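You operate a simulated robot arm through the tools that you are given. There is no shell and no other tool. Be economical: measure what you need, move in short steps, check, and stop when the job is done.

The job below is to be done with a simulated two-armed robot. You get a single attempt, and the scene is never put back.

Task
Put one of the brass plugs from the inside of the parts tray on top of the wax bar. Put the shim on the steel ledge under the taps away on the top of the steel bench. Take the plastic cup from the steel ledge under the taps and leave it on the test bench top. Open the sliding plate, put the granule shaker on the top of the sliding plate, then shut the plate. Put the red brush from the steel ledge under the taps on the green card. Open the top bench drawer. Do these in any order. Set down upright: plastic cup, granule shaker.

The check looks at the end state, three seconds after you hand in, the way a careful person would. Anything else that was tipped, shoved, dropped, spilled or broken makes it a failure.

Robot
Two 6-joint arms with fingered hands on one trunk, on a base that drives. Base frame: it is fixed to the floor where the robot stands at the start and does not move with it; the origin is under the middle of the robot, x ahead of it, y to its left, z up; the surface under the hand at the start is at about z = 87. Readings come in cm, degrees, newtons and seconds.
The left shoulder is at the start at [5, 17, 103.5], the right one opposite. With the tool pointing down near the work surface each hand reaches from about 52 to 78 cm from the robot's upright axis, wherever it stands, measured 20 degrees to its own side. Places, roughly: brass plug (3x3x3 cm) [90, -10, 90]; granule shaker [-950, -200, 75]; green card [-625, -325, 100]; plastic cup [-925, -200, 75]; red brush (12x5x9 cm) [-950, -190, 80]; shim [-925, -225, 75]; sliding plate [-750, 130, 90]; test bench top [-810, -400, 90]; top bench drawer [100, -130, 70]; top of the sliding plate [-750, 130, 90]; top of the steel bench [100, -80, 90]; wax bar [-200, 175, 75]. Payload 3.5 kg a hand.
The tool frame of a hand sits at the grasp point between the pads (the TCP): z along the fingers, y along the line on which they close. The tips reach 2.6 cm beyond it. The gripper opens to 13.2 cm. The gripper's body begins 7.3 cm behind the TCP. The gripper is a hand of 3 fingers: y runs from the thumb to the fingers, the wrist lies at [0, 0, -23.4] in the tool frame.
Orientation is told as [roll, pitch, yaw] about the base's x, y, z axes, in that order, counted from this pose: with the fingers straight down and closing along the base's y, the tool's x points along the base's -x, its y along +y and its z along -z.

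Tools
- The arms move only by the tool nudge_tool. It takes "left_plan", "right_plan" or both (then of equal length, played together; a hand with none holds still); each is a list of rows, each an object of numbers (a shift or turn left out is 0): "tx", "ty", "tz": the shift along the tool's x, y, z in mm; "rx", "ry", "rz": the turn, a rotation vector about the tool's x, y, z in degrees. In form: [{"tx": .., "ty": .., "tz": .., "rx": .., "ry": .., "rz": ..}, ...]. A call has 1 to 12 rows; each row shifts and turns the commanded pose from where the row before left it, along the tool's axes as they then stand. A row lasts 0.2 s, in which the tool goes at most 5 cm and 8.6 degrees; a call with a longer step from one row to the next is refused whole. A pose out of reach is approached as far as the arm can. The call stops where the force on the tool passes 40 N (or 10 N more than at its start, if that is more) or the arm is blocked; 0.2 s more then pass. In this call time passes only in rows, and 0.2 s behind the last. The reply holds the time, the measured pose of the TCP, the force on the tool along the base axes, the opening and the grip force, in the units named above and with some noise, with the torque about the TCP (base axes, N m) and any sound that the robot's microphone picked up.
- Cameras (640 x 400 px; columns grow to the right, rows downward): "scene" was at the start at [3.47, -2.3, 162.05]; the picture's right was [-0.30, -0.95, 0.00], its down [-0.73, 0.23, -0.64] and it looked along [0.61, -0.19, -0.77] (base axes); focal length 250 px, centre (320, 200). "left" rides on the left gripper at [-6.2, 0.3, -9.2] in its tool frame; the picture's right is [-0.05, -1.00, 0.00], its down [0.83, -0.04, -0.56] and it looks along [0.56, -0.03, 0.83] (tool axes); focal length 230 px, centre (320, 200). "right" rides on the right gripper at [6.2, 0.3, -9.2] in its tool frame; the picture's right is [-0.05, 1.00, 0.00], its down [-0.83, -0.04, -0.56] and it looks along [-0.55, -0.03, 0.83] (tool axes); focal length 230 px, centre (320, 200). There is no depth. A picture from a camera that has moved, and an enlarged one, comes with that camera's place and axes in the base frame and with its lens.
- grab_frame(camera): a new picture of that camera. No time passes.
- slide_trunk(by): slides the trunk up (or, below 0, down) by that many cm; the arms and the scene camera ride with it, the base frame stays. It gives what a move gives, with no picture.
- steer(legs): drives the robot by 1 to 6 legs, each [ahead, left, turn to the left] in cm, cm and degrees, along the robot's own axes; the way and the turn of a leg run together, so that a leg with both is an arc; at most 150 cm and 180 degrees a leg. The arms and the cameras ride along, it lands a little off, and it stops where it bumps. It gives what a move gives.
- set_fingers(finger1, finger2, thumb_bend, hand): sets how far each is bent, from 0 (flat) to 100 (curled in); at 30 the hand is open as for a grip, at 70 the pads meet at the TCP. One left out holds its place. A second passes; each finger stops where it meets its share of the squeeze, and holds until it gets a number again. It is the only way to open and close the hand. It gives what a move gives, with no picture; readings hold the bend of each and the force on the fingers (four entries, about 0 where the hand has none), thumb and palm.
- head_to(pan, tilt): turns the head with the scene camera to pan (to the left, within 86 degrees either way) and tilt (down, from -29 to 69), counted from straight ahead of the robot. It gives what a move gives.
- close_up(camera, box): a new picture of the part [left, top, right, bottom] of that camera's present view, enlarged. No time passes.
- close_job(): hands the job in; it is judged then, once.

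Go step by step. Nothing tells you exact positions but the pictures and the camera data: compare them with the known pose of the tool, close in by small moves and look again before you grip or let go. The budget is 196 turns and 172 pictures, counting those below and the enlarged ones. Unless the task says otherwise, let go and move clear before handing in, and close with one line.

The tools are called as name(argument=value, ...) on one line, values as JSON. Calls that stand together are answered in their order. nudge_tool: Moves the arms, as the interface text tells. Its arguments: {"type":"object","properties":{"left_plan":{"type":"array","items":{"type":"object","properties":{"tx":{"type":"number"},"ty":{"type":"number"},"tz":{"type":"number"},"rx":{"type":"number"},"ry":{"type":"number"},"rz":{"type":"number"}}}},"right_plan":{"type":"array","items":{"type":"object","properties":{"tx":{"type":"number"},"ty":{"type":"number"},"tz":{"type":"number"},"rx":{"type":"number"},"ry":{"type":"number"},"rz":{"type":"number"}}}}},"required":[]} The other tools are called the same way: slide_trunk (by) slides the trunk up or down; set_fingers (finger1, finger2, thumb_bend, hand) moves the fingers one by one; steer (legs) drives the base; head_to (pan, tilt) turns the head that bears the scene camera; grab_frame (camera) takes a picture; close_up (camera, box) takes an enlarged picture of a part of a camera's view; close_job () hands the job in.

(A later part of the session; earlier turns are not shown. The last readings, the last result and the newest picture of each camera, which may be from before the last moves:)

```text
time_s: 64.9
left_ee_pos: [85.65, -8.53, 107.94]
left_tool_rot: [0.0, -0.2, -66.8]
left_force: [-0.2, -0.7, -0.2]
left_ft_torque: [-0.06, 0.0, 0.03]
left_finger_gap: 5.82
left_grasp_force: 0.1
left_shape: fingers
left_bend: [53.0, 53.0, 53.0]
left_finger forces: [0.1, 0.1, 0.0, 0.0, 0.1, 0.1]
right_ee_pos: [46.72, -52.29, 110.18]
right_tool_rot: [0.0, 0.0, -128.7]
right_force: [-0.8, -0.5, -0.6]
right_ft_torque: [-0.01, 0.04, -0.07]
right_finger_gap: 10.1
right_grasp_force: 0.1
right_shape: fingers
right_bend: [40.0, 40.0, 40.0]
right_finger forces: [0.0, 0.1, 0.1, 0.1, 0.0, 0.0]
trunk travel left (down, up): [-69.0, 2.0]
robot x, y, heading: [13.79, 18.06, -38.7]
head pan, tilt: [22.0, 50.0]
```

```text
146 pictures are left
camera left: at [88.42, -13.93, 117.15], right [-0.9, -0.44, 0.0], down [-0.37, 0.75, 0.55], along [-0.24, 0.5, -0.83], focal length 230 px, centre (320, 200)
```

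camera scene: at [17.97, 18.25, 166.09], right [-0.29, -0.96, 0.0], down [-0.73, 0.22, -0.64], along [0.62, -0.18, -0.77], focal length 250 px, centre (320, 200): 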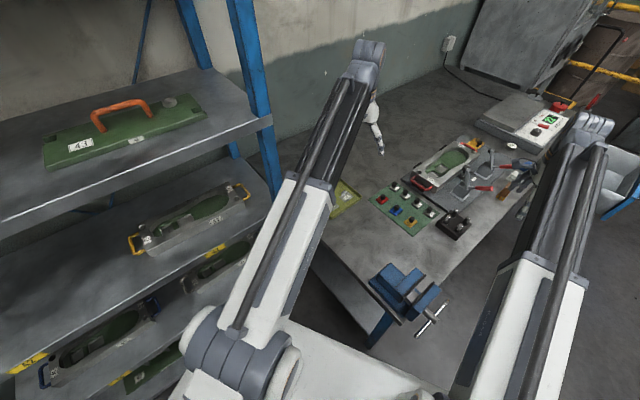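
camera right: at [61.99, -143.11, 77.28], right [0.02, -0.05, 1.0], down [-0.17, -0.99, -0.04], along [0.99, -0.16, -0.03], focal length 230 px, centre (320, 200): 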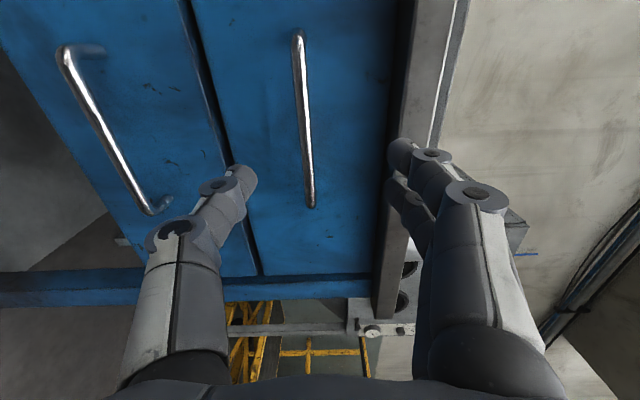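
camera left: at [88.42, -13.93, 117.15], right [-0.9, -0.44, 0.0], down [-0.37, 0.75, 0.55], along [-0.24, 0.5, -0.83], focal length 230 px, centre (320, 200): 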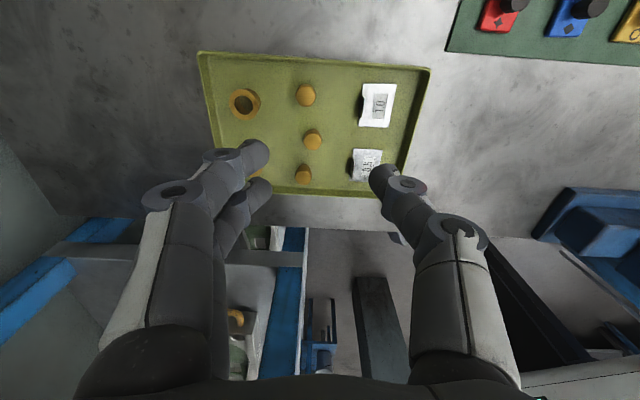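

The arm is at its limit; I creep the base 4 cm ahead and re-measure.

steer(legs=[[5, 1, 0]])

nudge_tool(left_plan=[{"tz": 5}])

```text
time_s: 65.9
left_ee_pos: [90.29, -10.72, 107.79]
left_tool_rot: [0.0, 0.0, -66.7]
left_force: [0.3, 0.1, -0.5]
left_ft_torque: [0.02, -0.03, -0.02]
left_finger_gap: 5.83
left_grasp_force: 0.0
left_shape: fingers
left_bend: [53.0, 53.0, 53.0]
left_finger forces: [0.0, 0.0, 0.1, 0.0, 0.0, 0.0]
right_ee_pos: [51.47, -54.58, 110.15]
right_tool_rot: [-0.1, -0.1, -128.7]
right_force: [0.0, 1.2, 0.2]
right_ft_torque: [0.01, 0.03, 0.0]
right_finger_gap: 10.14
right_grasp_force: 0.1
right_shape: fingers
right_bend: [40.0, 40.0, 40.0]
right_finger forces: [0.0, 0.0, 0.0, 0.0, 0.0, 0.1]
trunk travel left (down, up): [-69.0, 2.0]
robot x, y, heading: [17.89, 15.86, -38.9]
head pan, tilt: [22.0, 50.0]
```

```text
time_s: 66.3
left_ee_pos: [90.36, -10.72, 107.41]
left_tool_rot: [-0.1, 0.0, -66.6]
left_force: [-0.7, 0.5, 0.3]
left_ft_torque: [-0.01, -0.03, 0.01]
left_finger_gap: 5.83
left_grasp_force: 0.1
left_shape: fingers
left_bend: [53.0, 53.0, 53.0]
left_finger forces: [0.0, 0.0, 0.0, 0.0, 0.0, 0.0]
right_ee_pos: [51.29, -54.57, 110.2]
right_tool_rot: [0.1, 0.0, -128.7]
right_force: [-0.2, 0.8, 0.3]
right_ft_torque: [-0.01, 0.01, 0.0]
right_finger_gap: 10.11
right_grasp_force: 0.0
right_shape: fingers
right_bend: [40.0, 40.0, 40.0]
right_finger forces: [0.1, 0.0, 0.0, 0.1, 0.0, 0.0]
trunk travel left (down, up): [-69.0, 2.0]
robot x, y, heading: [18.09, 15.62, -38.9]
head pan, tilt: [22.0, 50.0]
```

nudge_tool(left_plan=[{"ty": -16, "tx": 21}, {"tz": 45}, {"tz": 45}])

close_up(camera="left", box=[180, 40, 500, 240])

```text
time_s: 67.1
left_ee_pos: [87.75, -9.25, 98.43]
left_tool_rot: [0.0, -0.2, -66.7]
left_force: [0.4, -0.7, -0.4]
left_ft_torque: [0.0, -0.02, 0.0]
left_finger_gap: 5.85
left_grasp_force: 0.1
left_shape: fingers
left_bend: [53.0, 53.0, 53.0]
left_finger forces: [0.0, 0.0, 0.0, 0.0, 0.0, 0.0]
right_ee_pos: [51.24, -54.51, 110.09]
right_tool_rot: [-0.1, 0.0, -128.7]
right_force: [-0.3, 0.2, 1.0]
right_ft_torque: [-0.04, -0.01, 0.02]
right_finger_gap: 10.13
right_grasp_force: 0.0
right_shape: fingers
right_bend: [40.0, 40.0, 40.0]
right_finger forces: [0.0, 0.0, 0.0, 0.0, 0.0, 0.1]
trunk travel left (down, up): [-69.0, 2.0]
robot x, y, heading: [18.0, 15.29, -38.7]
head pan, tilt: [22.0, 50.0]
```

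```text
2.00 times, centred on (340, 140) of left
camera zoom: at [90.49, -14.78, 107.54], right [-0.9, -0.44, 0.0], down [-0.37, 0.75, 0.55], along [-0.25, 0.5, -0.83], focal length 460 px, centre (280, 320)
```

zoom: 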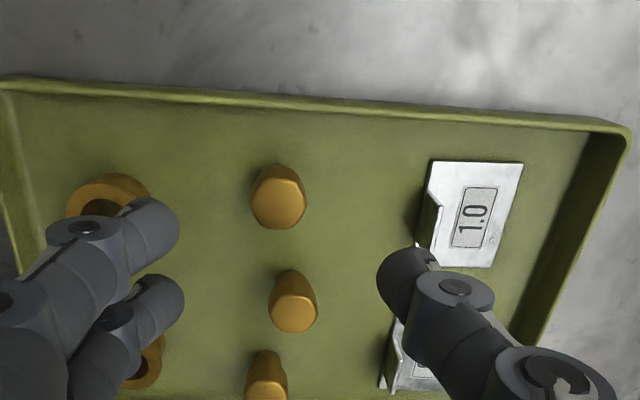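

Plug lies centred between the fingers. I narrow them slightly so they clear the bushing, and descend.

set_fingers(hand="left", finger1=56, finger2=56, thumb_bend=56)

nudge_tool(left_plan=[{"tx": -4, "tz": 20}, {"tz": 20}, {"tz": 15}, {"tz": 12}])

close_up(camera="left", box=[180, 40, 500, 240])

```text
time_s: 68.1
left_ee_pos: [87.81, -9.26, 98.35]
left_tool_rot: [0.0, -0.1, -66.7]
left_force: [-0.7, -1.1, 0.7]
left_ft_torque: [0.03, 0.02, 0.02]
left_finger_gap: 4.86
left_grasp_force: 0.1
left_shape: fingers
left_bend: [56.0, 56.0, 56.0]
left_finger forces: [0.0, 0.0, 0.0, 0.0, 0.0, 0.0]
right_ee_pos: [51.34, -54.59, 110.13]
right_tool_rot: [0.0, 0.0, -128.7]
right_force: [-0.9, 0.2, -0.7]
right_ft_torque: [0.01, 0.01, 0.01]
right_finger_gap: 10.13
right_grasp_force: 0.1
right_shape: fingers
right_bend: [40.0, 40.0, 40.0]
right_finger forces: [0.1, 0.0, 0.0, 0.0, 0.0, 0.0]
trunk travel left (down, up): [-69.0, 2.0]
robot x, y, heading: [17.73, 15.54, -38.7]
head pan, tilt: [22.0, 50.0]
```

```text
time_s: 69.1
left_ee_pos: [88.44, -9.59, 91.61]
left_tool_rot: [0.0, -0.1, -66.7]
left_force: [-0.7, 0.8, 0.7]
left_ft_torque: [0.03, -0.01, -0.01]
left_finger_gap: 4.87
left_grasp_force: 0.1
left_shape: fingers
left_bend: [56.0, 56.0, 56.0]
left_finger forces: [0.0, 0.0, 0.1, 0.0, 0.0, 0.0]
right_ee_pos: [51.26, -54.52, 110.28]
right_tool_rot: [0.0, 0.1, -128.7]
right_force: [-0.1, -0.6, 0.2]
right_ft_torque: [-0.03, -0.01, -0.02]
right_finger_gap: 10.14
right_grasp_force: 0.0
right_shape: fingers
right_bend: [40.0, 40.0, 40.0]
right_finger forces: [0.1, 0.0, 0.0, 0.0, 0.1, 0.0]
trunk travel left (down, up): [-69.0, 2.0]
robot x, y, heading: [18.33, 15.84, -38.6]
head pan, tilt: [22.0, 50.0]
```

```text
2.00 times, centred on (340, 140) of left
camera zoom: at [91.08, -15.04, 100.81], right [-0.9, -0.44, 0.0], down [-0.37, 0.75, 0.55], along [-0.25, 0.5, -0.83], focal length 460 px, centre (280, 320)
```

zoom: 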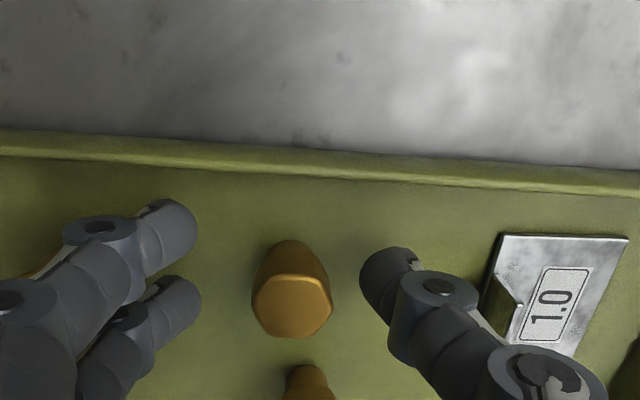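

nudge_tool(left_plan=[{"tz": 8, "ty": -3}])

set_fingers(hand="left", finger1=72, finger2=72, thumb_bend=72)

nudge_tool(left_plan=[{"tz": -20}, {"tz": -45}, {"tz": -45}, {"tz": -45}])

close_up(camera="left", box=[180, 40, 500, 240])

```text
time_s: 69.5
left_ee_pos: [88.0, -9.79, 90.81]
left_tool_rot: [0.0, -0.1, -66.7]
left_force: [-0.2, -0.1, 0.4]
left_ft_torque: [0.0, 0.03, 0.01]
left_finger_gap: 4.86
left_grasp_force: 0.1
left_shape: fingers
left_bend: [56.0, 56.0, 56.0]
left_finger forces: [0.0, 0.0, 0.0, 0.0, 0.0, 0.0]
right_ee_pos: [51.38, -54.54, 110.2]
right_tool_rot: [0.0, 0.0, -128.7]
right_force: [0.1, 0.0, 0.2]
right_ft_torque: [-0.02, -0.01, -0.04]
right_finger_gap: 10.11
right_grasp_force: 0.1
right_shape: fingers
right_bend: [40.0, 40.0, 40.0]
right_finger forces: [0.0, 0.0, 0.1, 0.0, 0.1, 0.1]
trunk travel left (down, up): [-69.0, 2.0]
robot x, y, heading: [17.89, 15.63, -38.9]
head pan, tilt: [22.0, 50.0]
```

```text
time_s: 70.5
left_ee_pos: [88.08, -9.68, 90.88]
left_tool_rot: [0.0, 0.0, -66.8]
left_force: [-0.1, 0.6, 0.7]
left_ft_torque: [-0.01, -0.02, 0.01]
left_finger_gap: 0.91
left_grasp_force: 7.3
left_shape: fingers
left_bend: [71.0, 68.0, 68.0]
left_finger forces: [0.6, 6.7, 0.0, 0.0, 7.9, 0.0]
right_ee_pos: [51.37, -54.57, 110.15]
right_tool_rot: [0.0, 0.0, -128.7]
right_force: [0.4, -0.3, 0.0]
right_ft_torque: [0.01, -0.03, -0.01]
right_finger_gap: 10.1
right_grasp_force: 0.1
right_shape: fingers
right_bend: [40.0, 40.0, 40.0]
right_finger forces: [0.0, 0.0, 0.0, 0.0, 0.0, 0.0]
trunk travel left (down, up): [-69.0, 2.0]
robot x, y, heading: [18.16, 15.87, -38.6]
head pan, tilt: [22.0, 50.0]
```

```text
time_s: 71.5
left_ee_pos: [87.88, -9.78, 106.34]
left_tool_rot: [-0.1, 0.0, -66.7]
left_force: [-0.4, 0.4, -1.2]
left_ft_torque: [0.0, 0.02, -0.01]
left_finger_gap: 0.87
left_grasp_force: 7.9
left_shape: fingers
left_bend: [72.0, 68.0, 68.0]
left_finger forces: [0.6, 6.7, 0.0, 0.1, 7.8, 0.1]
right_ee_pos: [51.42, -54.67, 110.13]
right_tool_rot: [0.0, 0.0, -128.7]
right_force: [-0.9, -0.1, -0.4]
right_ft_torque: [0.0, -0.01, 0.02]
right_finger_gap: 10.11
right_grasp_force: 0.1
right_shape: fingers
right_bend: [40.0, 40.0, 40.0]
right_finger forces: [0.0, 0.0, 0.1, 0.0, 0.0, 0.0]
trunk travel left (down, up): [-69.0, 2.0]
robot x, y, heading: [18.1, 15.8, -38.8]
head pan, tilt: [22.0, 50.0]
```

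```text
2.00 times, centred on (340, 140) of left
camera zoom: at [90.59, -15.31, 115.58], right [-0.9, -0.44, 0.0], down [-0.37, 0.75, 0.55], along [-0.25, 0.5, -0.83], focal length 460 px, centre (280, 320)
```

zoom: 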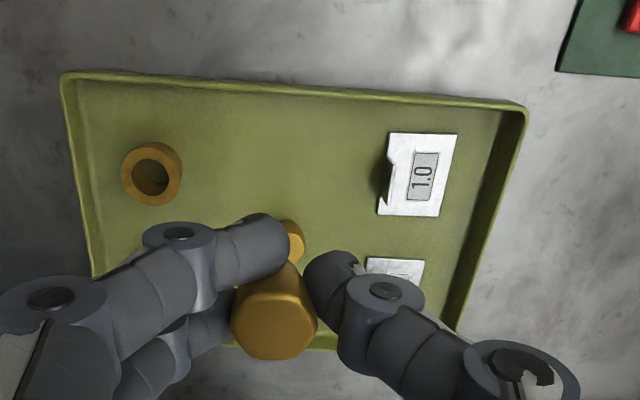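

The plug is held. I lift more, back off the bench, turn to the right, and look over the room behind.

nudge_tool(left_plan=[{"tz": -45, "ty": -40}, {"tz": -45, "ty": -40}, {"ty": -40}])

steer(legs=[[-14, -15, 0], [0, 0, -70]])

head_to(pan=-70, tilt=25)

grab_frame(camera="scene")

head_to(pan=-10, tilt=25)

grab_frame(camera="scene")

```text
refused: row 1 steps farther than a row can; nothing moved
```

```text
time_s: 76.2
left_ee_pos: [-3.75, -61.72, 106.29]
left_tool_rot: [0.0, -0.1, -137.7]
left_force: [0.5, 0.0, -0.6]
left_ft_torque: [0.03, 0.0, 0.0]
left_finger_gap: 0.83
left_grasp_force: 6.8
left_shape: fingers
left_bend: [72.0, 68.0, 68.0]
left_finger forces: [0.7, 5.9, 0.0, 0.0, 7.5, 0.0]
right_ee_pos: [-58.0, -41.64, 110.22]
right_tool_rot: [0.0, 0.0, 160.3]
right_force: [-1.1, 0.8, 0.4]
right_ft_torque: [-0.01, 0.02, 0.01]
right_finger_gap: 10.14
right_grasp_force: 0.0
right_shape: fingers
right_bend: [40.0, 40.0, 40.0]
right_finger forces: [0.1, 0.0, 0.0, 0.0, 0.0, 0.0]
trunk travel left (down, up): [-69.0, 2.0]
robot x, y, heading: [-2.11, 12.73, -109.5]
head pan, tilt: [22.0, 50.0]
```

```text
time_s: 77.8
left_ee_pos: [-3.96, -61.79, 106.37]
left_tool_rot: [0.0, -0.1, -137.7]
left_force: [-0.3, 0.2, 0.1]
left_ft_torque: [-0.01, -0.01, 0.01]
left_finger_gap: 0.87
left_grasp_force: 7.0
left_shape: fingers
left_bend: [72.0, 68.0, 68.0]
left_finger forces: [0.6, 5.9, 0.1, 0.1, 7.3, 0.1]
right_ee_pos: [-58.13, -41.67, 110.17]
right_tool_rot: [0.1, -0.1, 160.3]
right_force: [0.1, -0.1, 0.2]
right_ft_torque: [0.04, -0.03, 0.02]
right_finger_gap: 10.16
right_grasp_force: 0.1
right_shape: fingers
right_bend: [40.0, 40.0, 40.0]
right_finger forces: [0.0, 0.0, 0.0, 0.1, 0.0, 0.1]
trunk travel left (down, up): [-69.0, 2.0]
robot x, y, heading: [-2.27, 12.63, -109.5]
head pan, tilt: [-70.0, 25.0]
```

```text
142 pictures are left
camera scene: at [-10.14, 16.29, 169.83], right [-0.01, 1.0, 0.0], down [0.42, 0.0, -0.91], along [-0.91, -0.01, -0.42], focal length 250 px, centre (320, 200)
```

scene: 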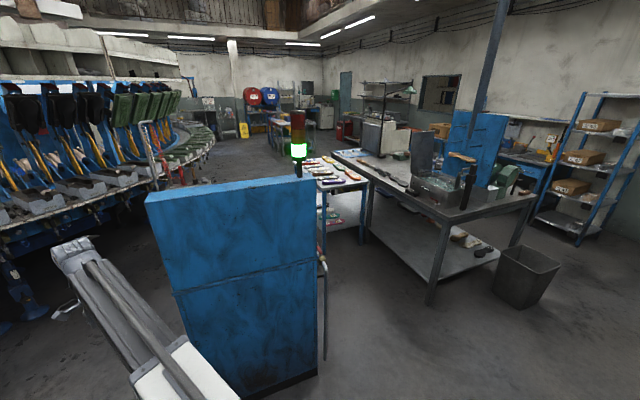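

```text
time_s: 79.1
left_ee_pos: [-3.79, -61.71, 106.32]
left_tool_rot: [0.1, -0.1, -137.7]
left_force: [-0.1, -0.5, -0.9]
left_ft_torque: [-0.02, 0.01, 0.01]
left_finger_gap: 0.88
left_grasp_force: 7.2
left_shape: fingers
left_bend: [72.0, 68.0, 68.0]
left_finger forces: [0.7, 5.9, 0.1, 0.0, 7.4, 0.0]
right_ee_pos: [-58.1, -41.65, 110.16]
right_tool_rot: [0.0, 0.0, 160.3]
right_force: [-0.6, -0.1, 0.5]
right_ft_torque: [0.0, 0.0, 0.05]
right_finger_gap: 10.13
right_grasp_force: 0.1
right_shape: fingers
right_bend: [40.0, 40.0, 40.0]
right_finger forces: [0.0, 0.0, 0.1, 0.0, 0.1, 0.1]
trunk travel left (down, up): [-69.0, 2.0]
robot x, y, heading: [-2.3, 12.56, -109.6]
head pan, tilt: [-10.0, 25.0]
```

```text
141 pictures are left
camera scene: at [-5.5, 8.34, 169.83], right [-0.87, 0.5, 0.0], down [0.21, 0.37, -0.91], along [-0.45, -0.79, -0.42], focal length 250 px, centre (320, 200)
```

scene: 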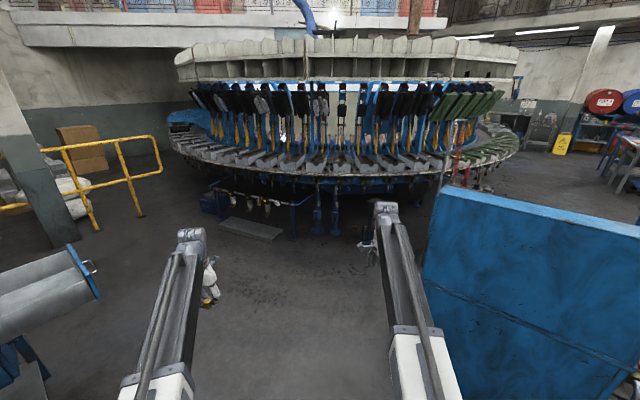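

A tall blue cabinet stands behind the start place (front about x=-90…-110, y=-45…11). The wax bar should be on the table near column 511; I zoom in.

head_to(pan=-80, tilt=25)

close_up(camera="scene", box=[300, 110, 540, 260])

```text
time_s: 80.5
left_ee_pos: [-3.85, -61.65, 106.37]
left_tool_rot: [0.0, -0.2, -137.8]
left_force: [0.0, 0.2, -0.1]
left_ft_torque: [0.0, 0.0, 0.01]
left_finger_gap: 0.87
left_grasp_force: 6.9
left_shape: fingers
left_bend: [72.0, 68.0, 68.0]
left_finger forces: [0.7, 5.9, 0.0, 0.0, 7.4, 0.0]
right_ee_pos: [-58.02, -41.77, 110.27]
right_tool_rot: [0.0, 0.0, 160.3]
right_force: [-0.2, 1.2, 0.2]
right_ft_torque: [0.01, -0.03, -0.02]
right_finger_gap: 10.11
right_grasp_force: 0.0
right_shape: fingers
right_bend: [40.0, 40.0, 40.0]
right_finger forces: [0.1, 0.0, 0.0, 0.0, 0.0, 0.0]
trunk travel left (down, up): [-69.0, 2.0]
robot x, y, heading: [-2.48, 12.55, -109.6]
head pan, tilt: [-80.0, 25.0]
```

```text
2.67 times, centred on (420, 185) of scene
camera zoom: at [-10.01, 17.89, 169.83], right [0.17, 0.99, 0.0], down [0.42, -0.07, -0.91], along [-0.89, 0.15, -0.42], focal length 668 px, centre (53, 240)
```

zoom: 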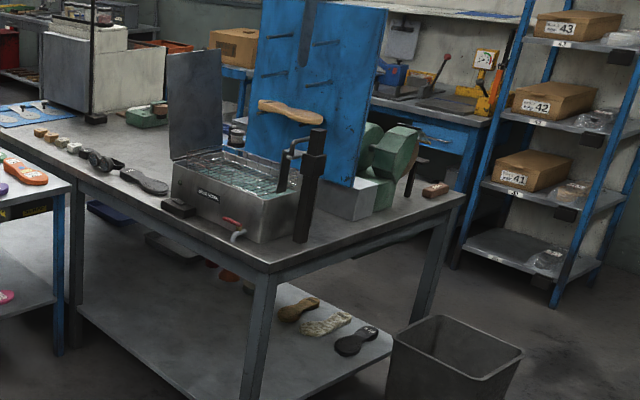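

The wax bar is the small brown block at the far right corner of that table (about [-213,195]); a bin stands on the floor before it. I raise the left hand, turn, and drive between the cabinet and the pillar.

nudge_tool(left_plan=[{"tz": -40}, {"tz": -40}, {"ty": -30}, {"ty": -30}])

steer(legs=[[0, 0, -95], [92, -26, 0], [49, -65, 0]])

head_to(pan=0, tilt=40)

grab_frame(camera="scene")

```text
time_s: 81.5
left_ee_pos: [-7.72, -57.38, 114.38]
left_tool_rot: [0.0, 0.0, -137.8]
left_force: [-0.3, -0.3, -0.2]
left_ft_torque: [0.02, -0.04, 0.0]
left_finger_gap: 0.87
left_grasp_force: 7.2
left_shape: fingers
left_bend: [72.0, 69.0, 68.0]
left_finger forces: [0.7, 5.6, 0.0, 0.0, 7.2, 0.0]
right_ee_pos: [-58.05, -41.73, 110.13]
right_tool_rot: [0.1, 0.1, 160.4]
right_force: [-0.5, 0.0, 0.3]
right_ft_torque: [0.0, 0.0, 0.0]
right_finger_gap: 10.13
right_grasp_force: 0.1
right_shape: fingers
right_bend: [40.0, 40.0, 40.0]
right_finger forces: [0.1, 0.0, 0.1, 0.1, 0.0, 0.1]
trunk travel left (down, up): [-69.0, 2.0]
robot x, y, heading: [-2.18, 12.74, -109.5]
head pan, tilt: [-80.0, 25.0]
```

```text
time_s: 94.5
left_ee_pos: [-157.46, 167.7, 114.31]
left_tool_rot: [0.0, 0.1, 127.1]
left_force: [0.7, -0.6, -0.9]
left_ft_torque: [0.01, -0.03, 0.04]
left_finger_gap: 0.8
left_grasp_force: 6.8
left_shape: fingers
left_bend: [72.0, 69.0, 69.0]
left_finger forces: [0.9, 5.9, 0.0, 0.0, 6.5, 0.0]
right_ee_pos: [-137.03, 216.33, 110.17]
right_tool_rot: [0.0, 0.0, 65.1]
right_force: [-0.4, 0.0, -1.0]
right_ft_torque: [0.0, -0.01, -0.03]
right_finger_gap: 10.12
right_grasp_force: 0.1
right_shape: fingers
right_bend: [40.0, 40.0, 40.0]
right_finger forces: [0.0, 0.0, 0.0, 0.1, 0.0, 0.0]
trunk travel left (down, up): [-69.0, 2.0]
robot x, y, heading: [-88.4, 155.78, 154.9]
head pan, tilt: [-80.0, 25.0]
```

```text
time_s: 96.0
left_ee_pos: [-157.44, 167.8, 114.3]
left_tool_rot: [0.0, -0.1, 127.0]
left_force: [0.2, 0.4, -0.3]
left_ft_torque: [0.0, -0.03, 0.0]
left_finger_gap: 0.8
left_grasp_force: 6.7
left_shape: fingers
left_bend: [72.0, 69.0, 69.0]
left_finger forces: [1.1, 5.8, 0.1, 0.0, 6.6, 0.0]
right_ee_pos: [-137.14, 216.33, 110.14]
right_tool_rot: [0.0, 0.0, 65.0]
right_force: [-1.1, -0.2, -0.8]
right_ft_torque: [-0.01, 0.01, -0.01]
right_finger_gap: 10.11
right_grasp_force: 0.1
right_shape: fingers
right_bend: [40.0, 40.0, 40.0]
right_finger forces: [0.0, 0.1, 0.0, 0.0, 0.1, 0.0]
trunk travel left (down, up): [-69.0, 2.0]
robot x, y, heading: [-88.06, 155.64, 155.1]
head pan, tilt: [0.0, 40.0]
```

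```text
139 pictures are left
camera scene: at [-92.13, 157.93, 167.5], right [0.42, 0.91, 0.0], down [0.58, -0.27, -0.77], along [-0.69, 0.32, -0.64], focal length 250 px, centre (320, 200)
```

scene: 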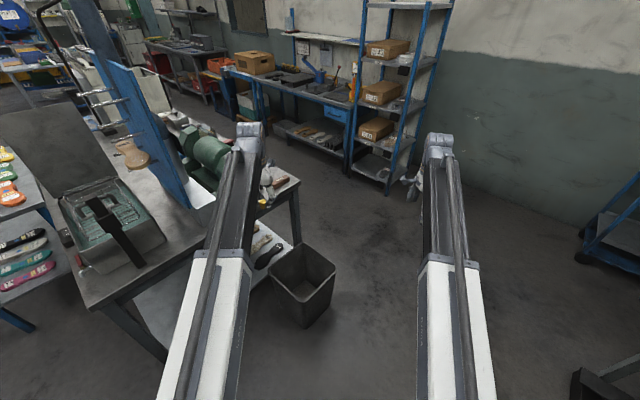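

close_up(camera="scene", box=[180, 120, 340, 220])

grab_frame(camera="left")

```text
4.00 times, centred on (260, 170) of scene
camera zoom: at [-92.13, 157.93, 167.5], right [0.42, 0.91, 0.0], down [0.58, -0.27, -0.77], along [-0.69, 0.32, -0.64], focal length 1002 px, centre (560, 320)
```

zoom: 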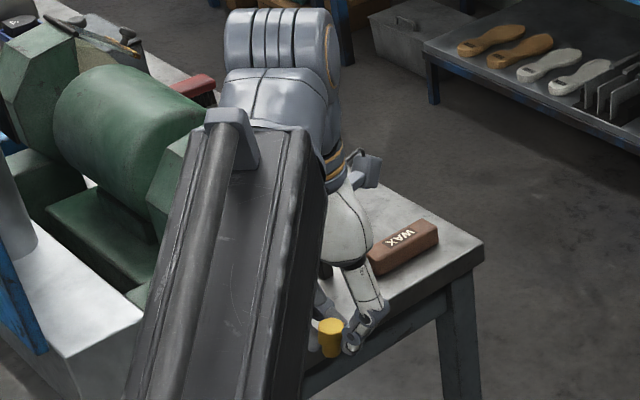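

```text
137 pictures are left
camera left: at [-161.36, 172.47, 123.58], right [0.77, 0.64, 0.0], down [0.53, -0.64, 0.55], along [0.36, -0.42, -0.83], focal length 230 px, centre (320, 200)
```

left: 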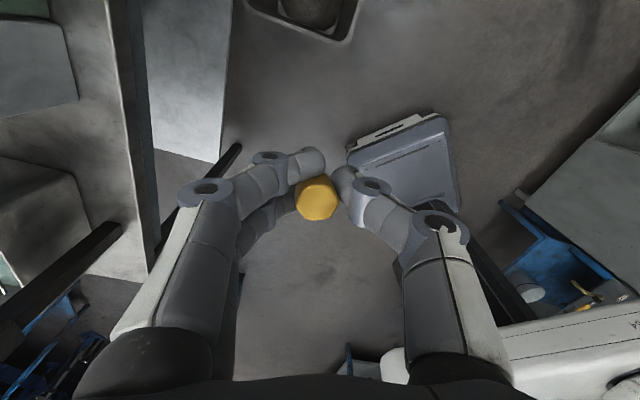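

By two views the wax bar is at about [-201,185], top near z 89, lengthwise along the table end. I go round the bin's right side and turn toward the bar.

steer(legs=[[83, -41, 0], [0, 0, 43]])

grab_frame(camera="left")

head_to(pan=22, tilt=45)

grab_frame(camera="scene")

```text
time_s: 99.4
left_ee_pos: [-196.83, 215.65, 114.51]
left_tool_rot: [0.2, 0.1, 128.3]
left_force: [0.8, 0.3, -0.7]
left_ft_torque: [-0.01, 0.07, 0.0]
left_finger_gap: 0.79
left_grasp_force: 6.9
left_shape: fingers
left_bend: [72.0, 69.0, 69.0]
left_finger forces: [1.0, 6.1, 0.0, 0.1, 6.6, 0.0]
right_ee_pos: [-177.65, 264.71, 110.19]
right_tool_rot: [0.1, 0.0, 66.4]
right_force: [-0.1, 0.3, 0.6]
right_ft_torque: [-0.01, 0.0, 0.0]
right_finger_gap: 10.13
right_grasp_force: 0.0
right_shape: fingers
right_bend: [40.0, 40.0, 40.0]
right_finger forces: [0.1, 0.0, 0.1, 0.0, 0.0, 0.0]
trunk travel left (down, up): [-69.0, 2.0]
robot x, y, heading: [-127.4, 205.4, 156.4]
head pan, tilt: [0.0, 40.0]
stopped in leg 1: the robot was blocked; the commanded pose is now the measured one
```

```text
136 pictures are left
camera left: at [-200.87, 220.33, 123.6], right [0.75, 0.66, 0.0], down [0.55, -0.62, 0.55], along [0.36, -0.42, -0.83], focal length 230 px, centre (320, 200)
```

left: 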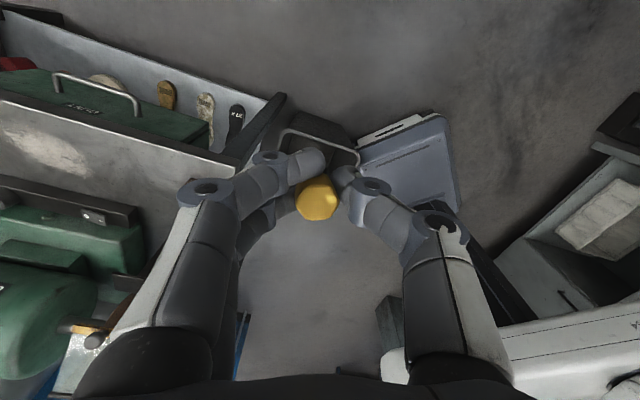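

```text
time_s: 100.2
left_ee_pos: [-197.1, 215.47, 114.46]
left_tool_rot: [0.0, 0.1, 128.3]
left_force: [0.8, -0.1, -0.8]
left_ft_torque: [-0.02, 0.03, 0.01]
left_finger_gap: 0.79
left_grasp_force: 6.9
left_shape: fingers
left_bend: [72.0, 69.0, 69.0]
left_finger forces: [1.0, 6.1, 0.0, 0.1, 6.6, 0.0]
right_ee_pos: [-177.83, 264.56, 110.17]
right_tool_rot: [0.1, 0.1, 66.4]
right_force: [-1.0, 0.1, 0.0]
right_ft_torque: [-0.01, 0.0, 0.0]
right_finger_gap: 10.11
right_grasp_force: 0.0
right_shape: fingers
right_bend: [40.0, 40.0, 40.0]
right_finger forces: [0.1, 0.1, 0.0, 0.1, 0.0, 0.0]
trunk travel left (down, up): [-69.0, 2.0]
robot x, y, heading: [-127.31, 205.3, 156.2]
head pan, tilt: [22.0, 45.0]
```

```text
135 pictures are left
camera scene: at [-131.8, 203.98, 166.78], right [0.03, 1.0, 0.0], down [0.71, -0.02, -0.71], along [-0.71, 0.02, -0.71], focal length 250 px, centre (320, 200)
```

scene: 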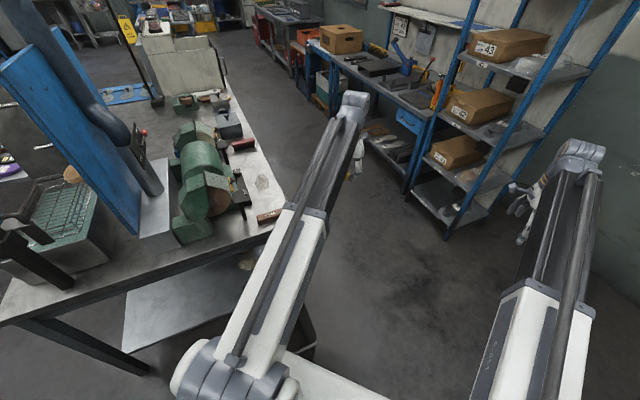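

The base touched the bin, so I back away from it first, turn, and come in by a wider path.

steer(legs=[[-8, -31, 0], [0, 0, 56]])

head_to(pan=0, tilt=50)

grab_frame(camera="scene")

```text
time_s: 104.9
left_ee_pos: [-153.58, 178.47, 114.37]
left_tool_rot: [0.0, 0.0, -174.5]
left_force: [-0.1, -0.8, -0.5]
left_ft_torque: [0.0, -0.01, -0.02]
left_finger_gap: 0.78
left_grasp_force: 6.8
left_shape: fingers
left_bend: [72.0, 69.0, 69.0]
left_finger forces: [1.0, 6.0, 0.0, 0.0, 6.5, 0.1]
right_ee_pos: [-184.56, 221.25, 110.1]
right_tool_rot: [0.0, 0.0, 123.6]
right_force: [-0.5, -0.2, 0.4]
right_ft_torque: [-0.01, -0.02, 0.0]
right_finger_gap: 10.11
right_grasp_force: 0.2
right_shape: fingers
right_bend: [40.0, 40.0, 40.0]
right_finger forces: [0.1, 0.0, 0.0, 0.1, 0.0, 0.0]
trunk travel left (down, up): [-69.0, 2.0]
robot x, y, heading: [-107.66, 231.42, -146.5]
head pan, tilt: [22.0, 45.0]
```

```text
time_s: 105.8
left_ee_pos: [-153.67, 178.55, 114.39]
left_tool_rot: [0.0, 0.1, -174.5]
left_force: [-0.5, -0.8, -0.7]
left_ft_torque: [-0.03, 0.02, -0.04]
left_finger_gap: 0.81
left_grasp_force: 6.4
left_shape: fingers
left_bend: [72.0, 69.0, 69.0]
left_finger forces: [0.9, 6.0, 0.0, 0.0, 6.5, 0.0]
right_ee_pos: [-184.56, 221.26, 110.09]
right_tool_rot: [0.0, 0.0, 123.6]
right_force: [0.0, 0.2, 0.4]
right_ft_torque: [0.0, 0.02, 0.01]
right_finger_gap: 10.11
right_grasp_force: 0.1
right_shape: fingers
right_bend: [40.0, 40.0, 40.0]
right_finger forces: [0.0, 0.0, 0.1, 0.0, 0.1, 0.0]
trunk travel left (down, up): [-69.0, 2.0]
robot x, y, heading: [-107.43, 231.83, -146.3]
head pan, tilt: [0.0, 50.0]
```

```text
134 pictures are left
camera scene: at [-110.38, 229.38, 166.08], right [-0.55, 0.83, 0.0], down [0.64, 0.42, -0.64], along [-0.54, -0.35, -0.77], focal length 250 px, centre (320, 200)
```

scene: 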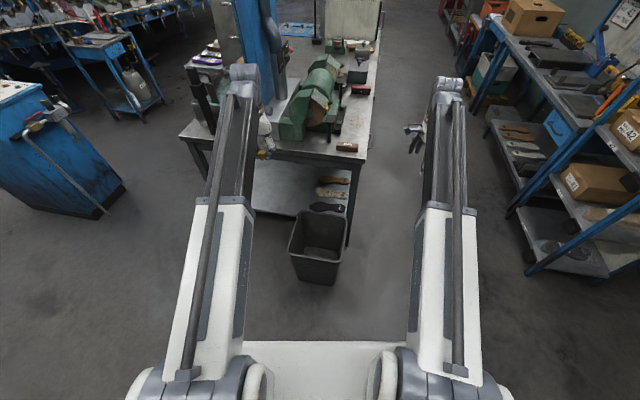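

The bin stands upright and the wax bar is seen at about [-201,186]. I sidestep right and then go ahead.

steer(legs=[[0, -37, 0], [33, 0, 0]])

grab_frame(camera="left")

close_up(camera="scene", box=[200, 80, 360, 180])

```text
time_s: 109.9
left_ee_pos: [-201.51, 192.28, 114.38]
left_tool_rot: [0.1, 0.0, -175.2]
left_force: [0.4, -0.5, -0.6]
left_ft_torque: [0.02, -0.01, 0.03]
left_finger_gap: 0.76
left_grasp_force: 7.0
left_shape: fingers
left_bend: [72.0, 69.0, 69.0]
left_finger forces: [0.9, 6.0, 0.1, 0.1, 6.4, 0.0]
right_ee_pos: [-231.87, 235.39, 110.05]
right_tool_rot: [0.0, 0.0, 122.9]
right_force: [-0.5, 0.4, -0.2]
right_ft_torque: [0.05, 0.01, 0.04]
right_finger_gap: 10.12
right_grasp_force: 0.0
right_shape: fingers
right_bend: [40.0, 40.0, 40.0]
right_finger forces: [0.0, 0.0, 0.0, 0.0, 0.1, 0.1]
trunk travel left (down, up): [-69.0, 2.0]
robot x, y, heading: [-154.82, 244.26, -147.1]
head pan, tilt: [0.0, 50.0]
```

```text
133 pictures are left
camera left: at [-207.64, 191.48, 123.48], right [-0.14, 0.99, 0.0], down [0.82, 0.11, 0.56], along [0.55, 0.08, -0.83], focal length 230 px, centre (320, 200)
```

left: 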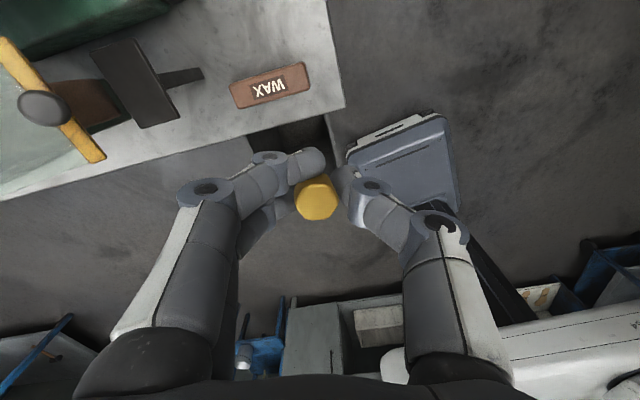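

```text
4.00 times, centred on (280, 130) of scene
camera zoom: at [-157.7, 242.62, 166.08], right [-0.54, 0.84, 0.0], down [0.64, 0.42, -0.64], along [-0.54, -0.35, -0.77], focal length 1002 px, centre (480, 480)
```

zoom: 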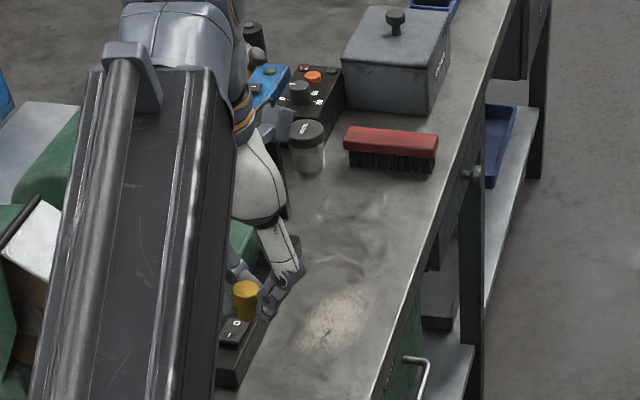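

The bar (WAX) centre is at about [-202.4,185.5], and the plug hangs near [-202,192]. I go 4 cm ahead, then shift over the bar.

steer(legs=[[4, 0, 0]])

nudge_tool(left_plan=[{"tx": 13, "ty": 24, "tz": 20}, {"tx": 13, "ty": 24, "tz": 20}, {"tz": 40}])

grab_frame(camera="left")

```text
time_s: 110.8
left_ee_pos: [-205.16, 190.1, 114.34]
left_tool_rot: [0.1, 0.1, -175.3]
left_force: [0.0, 0.8, -1.3]
left_ft_torque: [0.0, 0.01, 0.02]
left_finger_gap: 0.77
left_grasp_force: 6.6
left_shape: fingers
left_bend: [72.0, 69.0, 69.0]
left_finger forces: [1.0, 6.1, 0.0, 0.0, 6.5, 0.0]
right_ee_pos: [-235.26, 233.1, 110.16]
right_tool_rot: [-0.2, 0.0, 122.8]
right_force: [-1.1, 0.4, -0.1]
right_ft_torque: [0.02, -0.02, 0.0]
right_finger_gap: 10.13
right_grasp_force: 0.0
right_shape: fingers
right_bend: [40.0, 40.0, 40.0]
right_finger forces: [0.0, 0.1, 0.1, 0.0, 0.1, 0.0]
trunk travel left (down, up): [-69.0, 2.0]
robot x, y, heading: [-157.98, 242.26, -147.3]
head pan, tilt: [0.0, 50.0]
```

```text
time_s: 111.6
left_ee_pos: [-201.79, 185.68, 106.16]
left_tool_rot: [0.0, 0.0, -175.3]
left_force: [0.7, -0.5, -0.9]
left_ft_torque: [-0.04, -0.02, -0.04]
left_finger_gap: 0.77
left_grasp_force: 7.2
left_shape: fingers
left_bend: [72.0, 69.0, 69.0]
left_finger forces: [1.1, 6.1, 0.1, 0.0, 6.4, 0.0]
right_ee_pos: [-235.2, 233.25, 110.17]
right_tool_rot: [0.0, 0.0, 122.8]
right_force: [1.1, 0.2, 1.1]
right_ft_torque: [0.0, -0.01, 0.02]
right_finger_gap: 10.13
right_grasp_force: 0.1
right_shape: fingers
right_bend: [40.0, 40.0, 40.0]
right_finger forces: [0.0, 0.1, 0.0, 0.0, 0.1, 0.0]
trunk travel left (down, up): [-69.0, 2.0]
robot x, y, heading: [-157.99, 242.5, -147.1]
head pan, tilt: [0.0, 50.0]
```

```text
131 pictures are left
camera left: at [-207.87, 184.95, 115.29], right [-0.13, 0.99, 0.0], down [0.82, 0.11, 0.55], along [0.55, 0.07, -0.83], focal length 230 px, centre (320, 200)
```

left: 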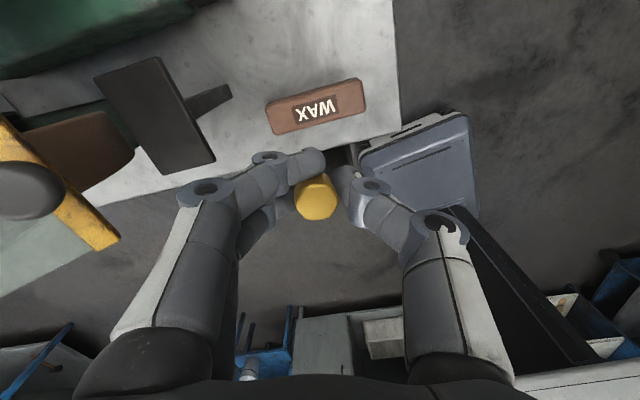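

nudge_tool(left_plan=[{"ty": 4, "tz": 40}, {"tz": 40}, {"tz": 35}])

close_up(camera="left", box=[220, 60, 420, 260])

grab_frame(camera="scene")

```text
time_s: 112.4
left_ee_pos: [-201.84, 185.29, 94.72]
left_tool_rot: [0.0, 0.0, -175.2]
left_force: [0.4, 0.0, -0.6]
left_ft_torque: [-0.03, -0.01, 0.03]
left_finger_gap: 0.77
left_grasp_force: 6.4
left_shape: fingers
left_bend: [72.0, 69.0, 69.0]
left_finger forces: [1.1, 6.1, 0.0, 0.1, 6.4, 0.0]
right_ee_pos: [-235.15, 233.21, 110.2]
right_tool_rot: [-0.1, 0.0, 122.8]
right_force: [-0.4, 0.7, -0.1]
right_ft_torque: [0.02, -0.02, 0.02]
right_finger_gap: 10.1
right_grasp_force: 0.1
right_shape: fingers
right_bend: [40.0, 40.0, 40.0]
right_finger forces: [0.0, 0.0, 0.0, 0.1, 0.0, 0.0]
trunk travel left (down, up): [-69.0, 2.0]
robot x, y, heading: [-157.97, 242.49, -147.0]
head pan, tilt: [0.0, 50.0]
```

```text
2.00 times, centred on (320, 160) of left
camera zoom: at [-207.84, 184.61, 103.88], right [-0.13, 0.99, 0.0], down [0.82, 0.11, 0.55], along [0.55, 0.07, -0.83], focal length 460 px, centre (320, 280)
```

zoom: 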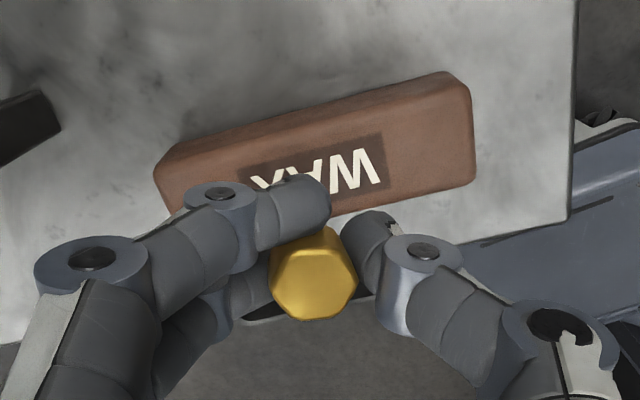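

```text
129 pictures are left
camera scene: at [-161.0, 240.49, 166.09], right [-0.54, 0.84, 0.0], down [0.64, 0.41, -0.64], along [-0.54, -0.35, -0.77], focal length 250 px, centre (320, 200)
```

scene: 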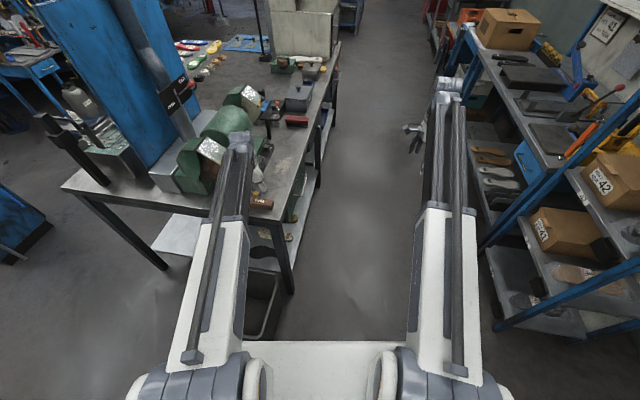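

nudge_tool(left_plan=[{"tx": 3, "tz": 10}, {"tz": 8}, {"tz": 6}, {"tz": 6}])

close_up(camera="left", box=[220, 60, 420, 260])

close_up(camera="scene", box=[230, 150, 310, 220])

```text
time_s: 113.4
left_ee_pos: [-201.48, 185.25, 91.88]
left_tool_rot: [0.1, 0.1, -175.3]
left_force: [-0.1, 0.2, 1.7]
left_ft_torque: [-0.02, -0.03, 0.02]
left_finger_gap: 0.61
left_grasp_force: 6.0
left_shape: fingers
left_bend: [72.0, 70.0, 69.0]
left_finger forces: [1.0, 5.9, 0.0, 0.0, 5.2, 0.0]
right_ee_pos: [-235.16, 233.31, 110.24]
right_tool_rot: [0.0, 0.0, 122.8]
right_force: [-0.3, -0.3, 1.7]
right_ft_torque: [-0.03, 0.03, 0.0]
right_finger_gap: 10.14
right_grasp_force: 0.0
right_shape: fingers
right_bend: [40.0, 40.0, 40.0]
right_finger forces: [0.1, 0.0, 0.0, 0.0, 0.1, 0.0]
trunk travel left (down, up): [-69.0, 2.0]
robot x, y, heading: [-157.83, 242.51, -147.2]
head pan, tilt: [0.0, 50.0]
```

```text
2.00 times, centred on (320, 160) of left
camera zoom: at [-207.56, 184.48, 101.07], right [-0.13, 0.99, 0.0], down [0.82, 0.11, 0.55], along [0.55, 0.07, -0.83], focal length 460 px, centre (320, 280)
```

zoom: 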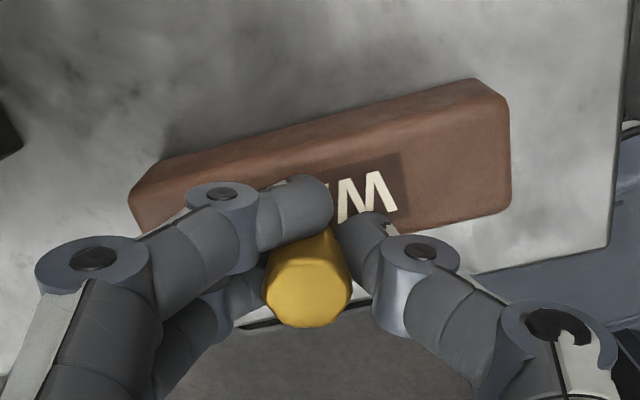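

```text
5.71 times, centred on (270, 185) of scene
camera zoom: at [-160.95, 240.51, 166.09], right [-0.54, 0.84, 0.0], down [0.64, 0.41, -0.64], along [-0.54, -0.35, -0.77], focal length 1431 px, centre (606, 286)
```

zoom: 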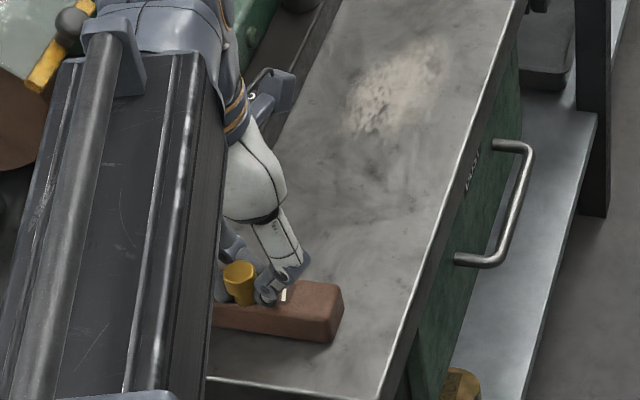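

The plug's foot is near the bar's +x edge and it hangs a little tilted. I lift 6 mm, shift 12 mm inward and lower again.

nudge_tool(left_plan=[{"tz": -8}, {"tx": -13}, {"tz": 6}])

close_up(camera="left", box=[220, 60, 420, 260])

close_up(camera="scene", box=[240, 170, 290, 215])

```text
time_s: 114.2
left_ee_pos: [-202.91, 185.1, 92.01]
left_tool_rot: [0.0, 0.0, -175.1]
left_force: [0.5, -1.0, -1.3]
left_ft_torque: [-0.01, -0.01, -0.02]
left_finger_gap: 0.62
left_grasp_force: 6.8
left_shape: fingers
left_bend: [72.0, 70.0, 69.0]
left_finger forces: [1.2, 6.3, 0.0, 0.0, 5.8, 0.0]
right_ee_pos: [-235.07, 233.29, 110.21]
right_tool_rot: [0.0, -0.1, 122.7]
right_force: [0.1, 0.3, 0.4]
right_ft_torque: [0.02, 0.03, 0.02]
right_finger_gap: 10.14
right_grasp_force: 0.0
right_shape: fingers
right_bend: [40.0, 40.0, 40.0]
right_finger forces: [0.0, 0.0, 0.0, 0.1, 0.0, 0.0]
trunk travel left (down, up): [-69.0, 2.0]
robot x, y, heading: [-158.01, 242.8, -147.6]
head pan, tilt: [0.0, 50.0]
```

```text
2.00 times, centred on (320, 160) of left
camera zoom: at [-209.0, 184.3, 101.21], right [-0.13, 0.99, 0.0], down [0.82, 0.11, 0.55], along [0.55, 0.07, -0.83], focal length 460 px, centre (320, 280)
```

zoom: 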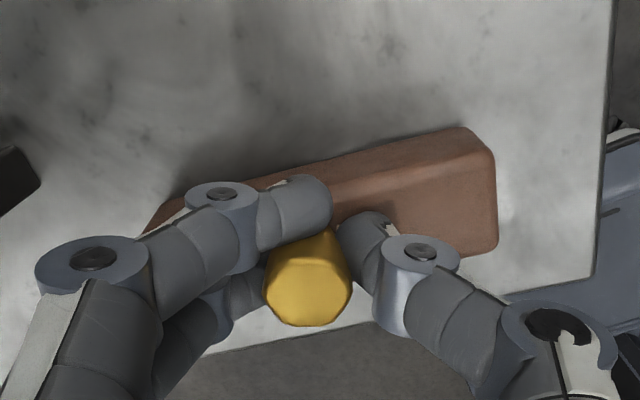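

```text
8.89 times, centred on (265, 192) of scene
camera zoom: at [-160.99, 240.5, 166.08], right [-0.54, 0.84, 0.0], down [0.64, 0.41, -0.64], along [-0.54, -0.35, -0.77], focal length 2226 px, centre (809, 267)
```

zoom: 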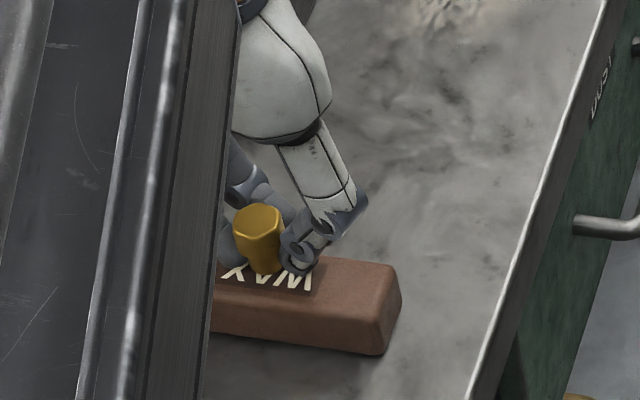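

Now the plug's foot is over the middle of the label. I lower in millimetres.

nudge_tool(left_plan=[{"tz": 3}, {"tz": 2}, {"tz": 2}])

close_up(camera="scene", box=[240, 170, 290, 215])

```text
time_s: 115.0
left_ee_pos: [-202.81, 185.11, 91.73]
left_tool_rot: [0.2, -0.3, -175.4]
left_force: [-3.7, 0.9, 29.9]
left_ft_torque: [0.09, -0.08, -0.04]
left_finger_gap: 0.54
left_grasp_force: 19.5
left_shape: fingers
left_bend: [72.0, 71.0, 71.0]
left_finger forces: [0.6, 16.6, 0.0, 0.1, 21.7, 0.0]
right_ee_pos: [-235.11, 233.38, 110.38]
right_tool_rot: [0.1, -0.1, 122.8]
right_force: [-0.7, 0.3, -0.1]
right_ft_torque: [0.01, 0.04, 0.02]
right_finger_gap: 10.13
right_grasp_force: 0.1
right_shape: fingers
right_bend: [40.0, 40.0, 40.0]
right_finger forces: [0.1, 0.1, 0.1, 0.0, 0.0, 0.0]
trunk travel left (down, up): [-69.0, 2.0]
robot x, y, heading: [-157.61, 242.59, -147.5]
head pan, tilt: [0.0, 50.0]
```

```text
8.89 times, centred on (265, 192) of scene
camera zoom: at [-160.84, 240.76, 166.14], right [-0.54, 0.84, 0.0], down [0.64, 0.41, -0.64], along [-0.54, -0.35, -0.77], focal length 2226 px, centre (809, 267)
```

zoom: 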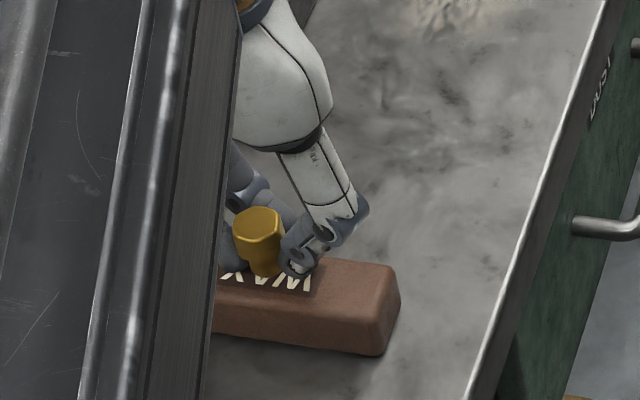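

Contact is made (30 N). I ease off a bit, then open gently.

nudge_tool(left_plan=[{"tz": -4}])

set_fingers(hand="left", finger1=66, finger2=66, thumb_bend=66)

close_up(camera="scene", box=[240, 170, 290, 215])

close_up(camera="left", box=[220, 60, 420, 260])

```text
time_s: 115.4
left_ee_pos: [-202.83, 185.12, 91.69]
left_tool_rot: [0.0, 0.0, -175.4]
left_force: [-5.0, 0.6, 17.2]
left_ft_torque: [0.04, 0.02, -0.02]
left_finger_gap: 0.54
left_grasp_force: 14.4
left_shape: fingers
left_bend: [72.0, 71.0, 71.0]
left_finger forces: [0.4, 12.7, 0.0, 0.0, 15.4, 0.1]
right_ee_pos: [-235.05, 233.41, 110.19]
right_tool_rot: [0.0, -0.1, 122.8]
right_force: [0.6, -0.3, -0.1]
right_ft_torque: [-0.02, -0.01, 0.01]
right_finger_gap: 10.11
right_grasp_force: 0.0
right_shape: fingers
right_bend: [40.0, 40.0, 40.0]
right_finger forces: [0.0, 0.0, 0.0, 0.0, 0.0, 0.0]
trunk travel left (down, up): [-69.0, 2.0]
robot x, y, heading: [-158.04, 242.46, -147.3]
head pan, tilt: [0.0, 50.0]
```

```text
time_s: 116.4
left_ee_pos: [-202.91, 185.07, 91.92]
left_tool_rot: [0.2, -0.1, -175.2]
left_force: [-1.8, -0.9, 20.0]
left_ft_torque: [-0.05, 0.01, 0.03]
left_finger_gap: 1.2
left_grasp_force: 13.2
left_shape: fingers
left_bend: [68.0, 69.0, 68.0]
left_finger forces: [2.3, 11.9, 0.0, 0.1, 12.6, 0.1]
right_ee_pos: [-235.02, 233.35, 110.32]
right_tool_rot: [0.0, 0.0, 122.8]
right_force: [-0.2, 0.6, 0.5]
right_ft_torque: [0.0, 0.0, -0.01]
right_finger_gap: 10.15
right_grasp_force: 0.0
right_shape: fingers
right_bend: [40.0, 40.0, 40.0]
right_finger forces: [0.1, 0.1, 0.0, 0.0, 0.1, 0.1]
trunk travel left (down, up): [-69.0, 2.0]
robot x, y, heading: [-158.02, 242.55, -147.3]
head pan, tilt: [0.0, 50.0]
```

```text
8.89 times, centred on (265, 192) of scene
camera zoom: at [-160.88, 240.66, 166.09], right [-0.54, 0.84, 0.0], down [0.64, 0.41, -0.64], along [-0.54, -0.35, -0.77], focal length 2226 px, centre (809, 267)
```

zoom: 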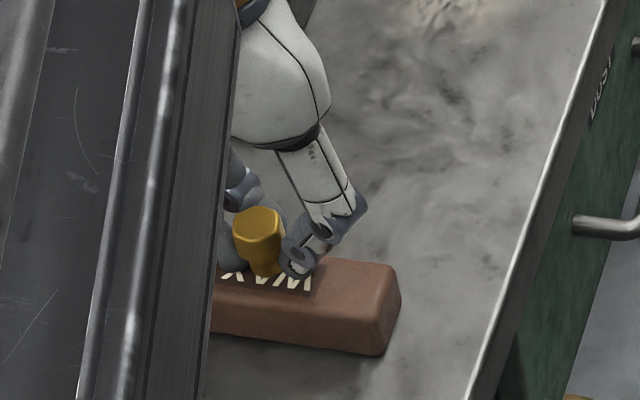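

```text
2.00 times, centred on (320, 160) of left
camera zoom: at [-208.91, 184.3, 101.0], right [-0.13, 0.99, 0.0], down [0.82, 0.11, 0.55], along [0.55, 0.07, -0.83], focal length 460 px, centre (320, 280)
```

zoom: 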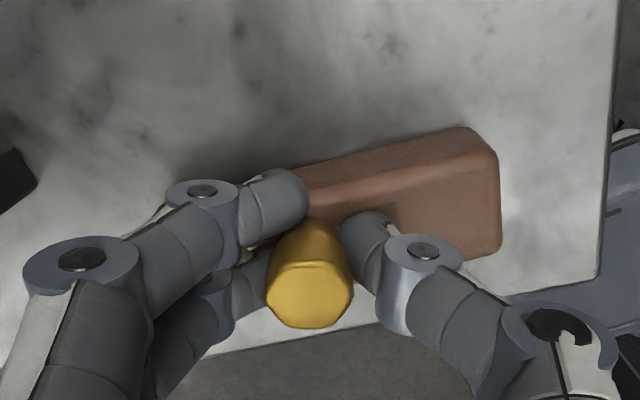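

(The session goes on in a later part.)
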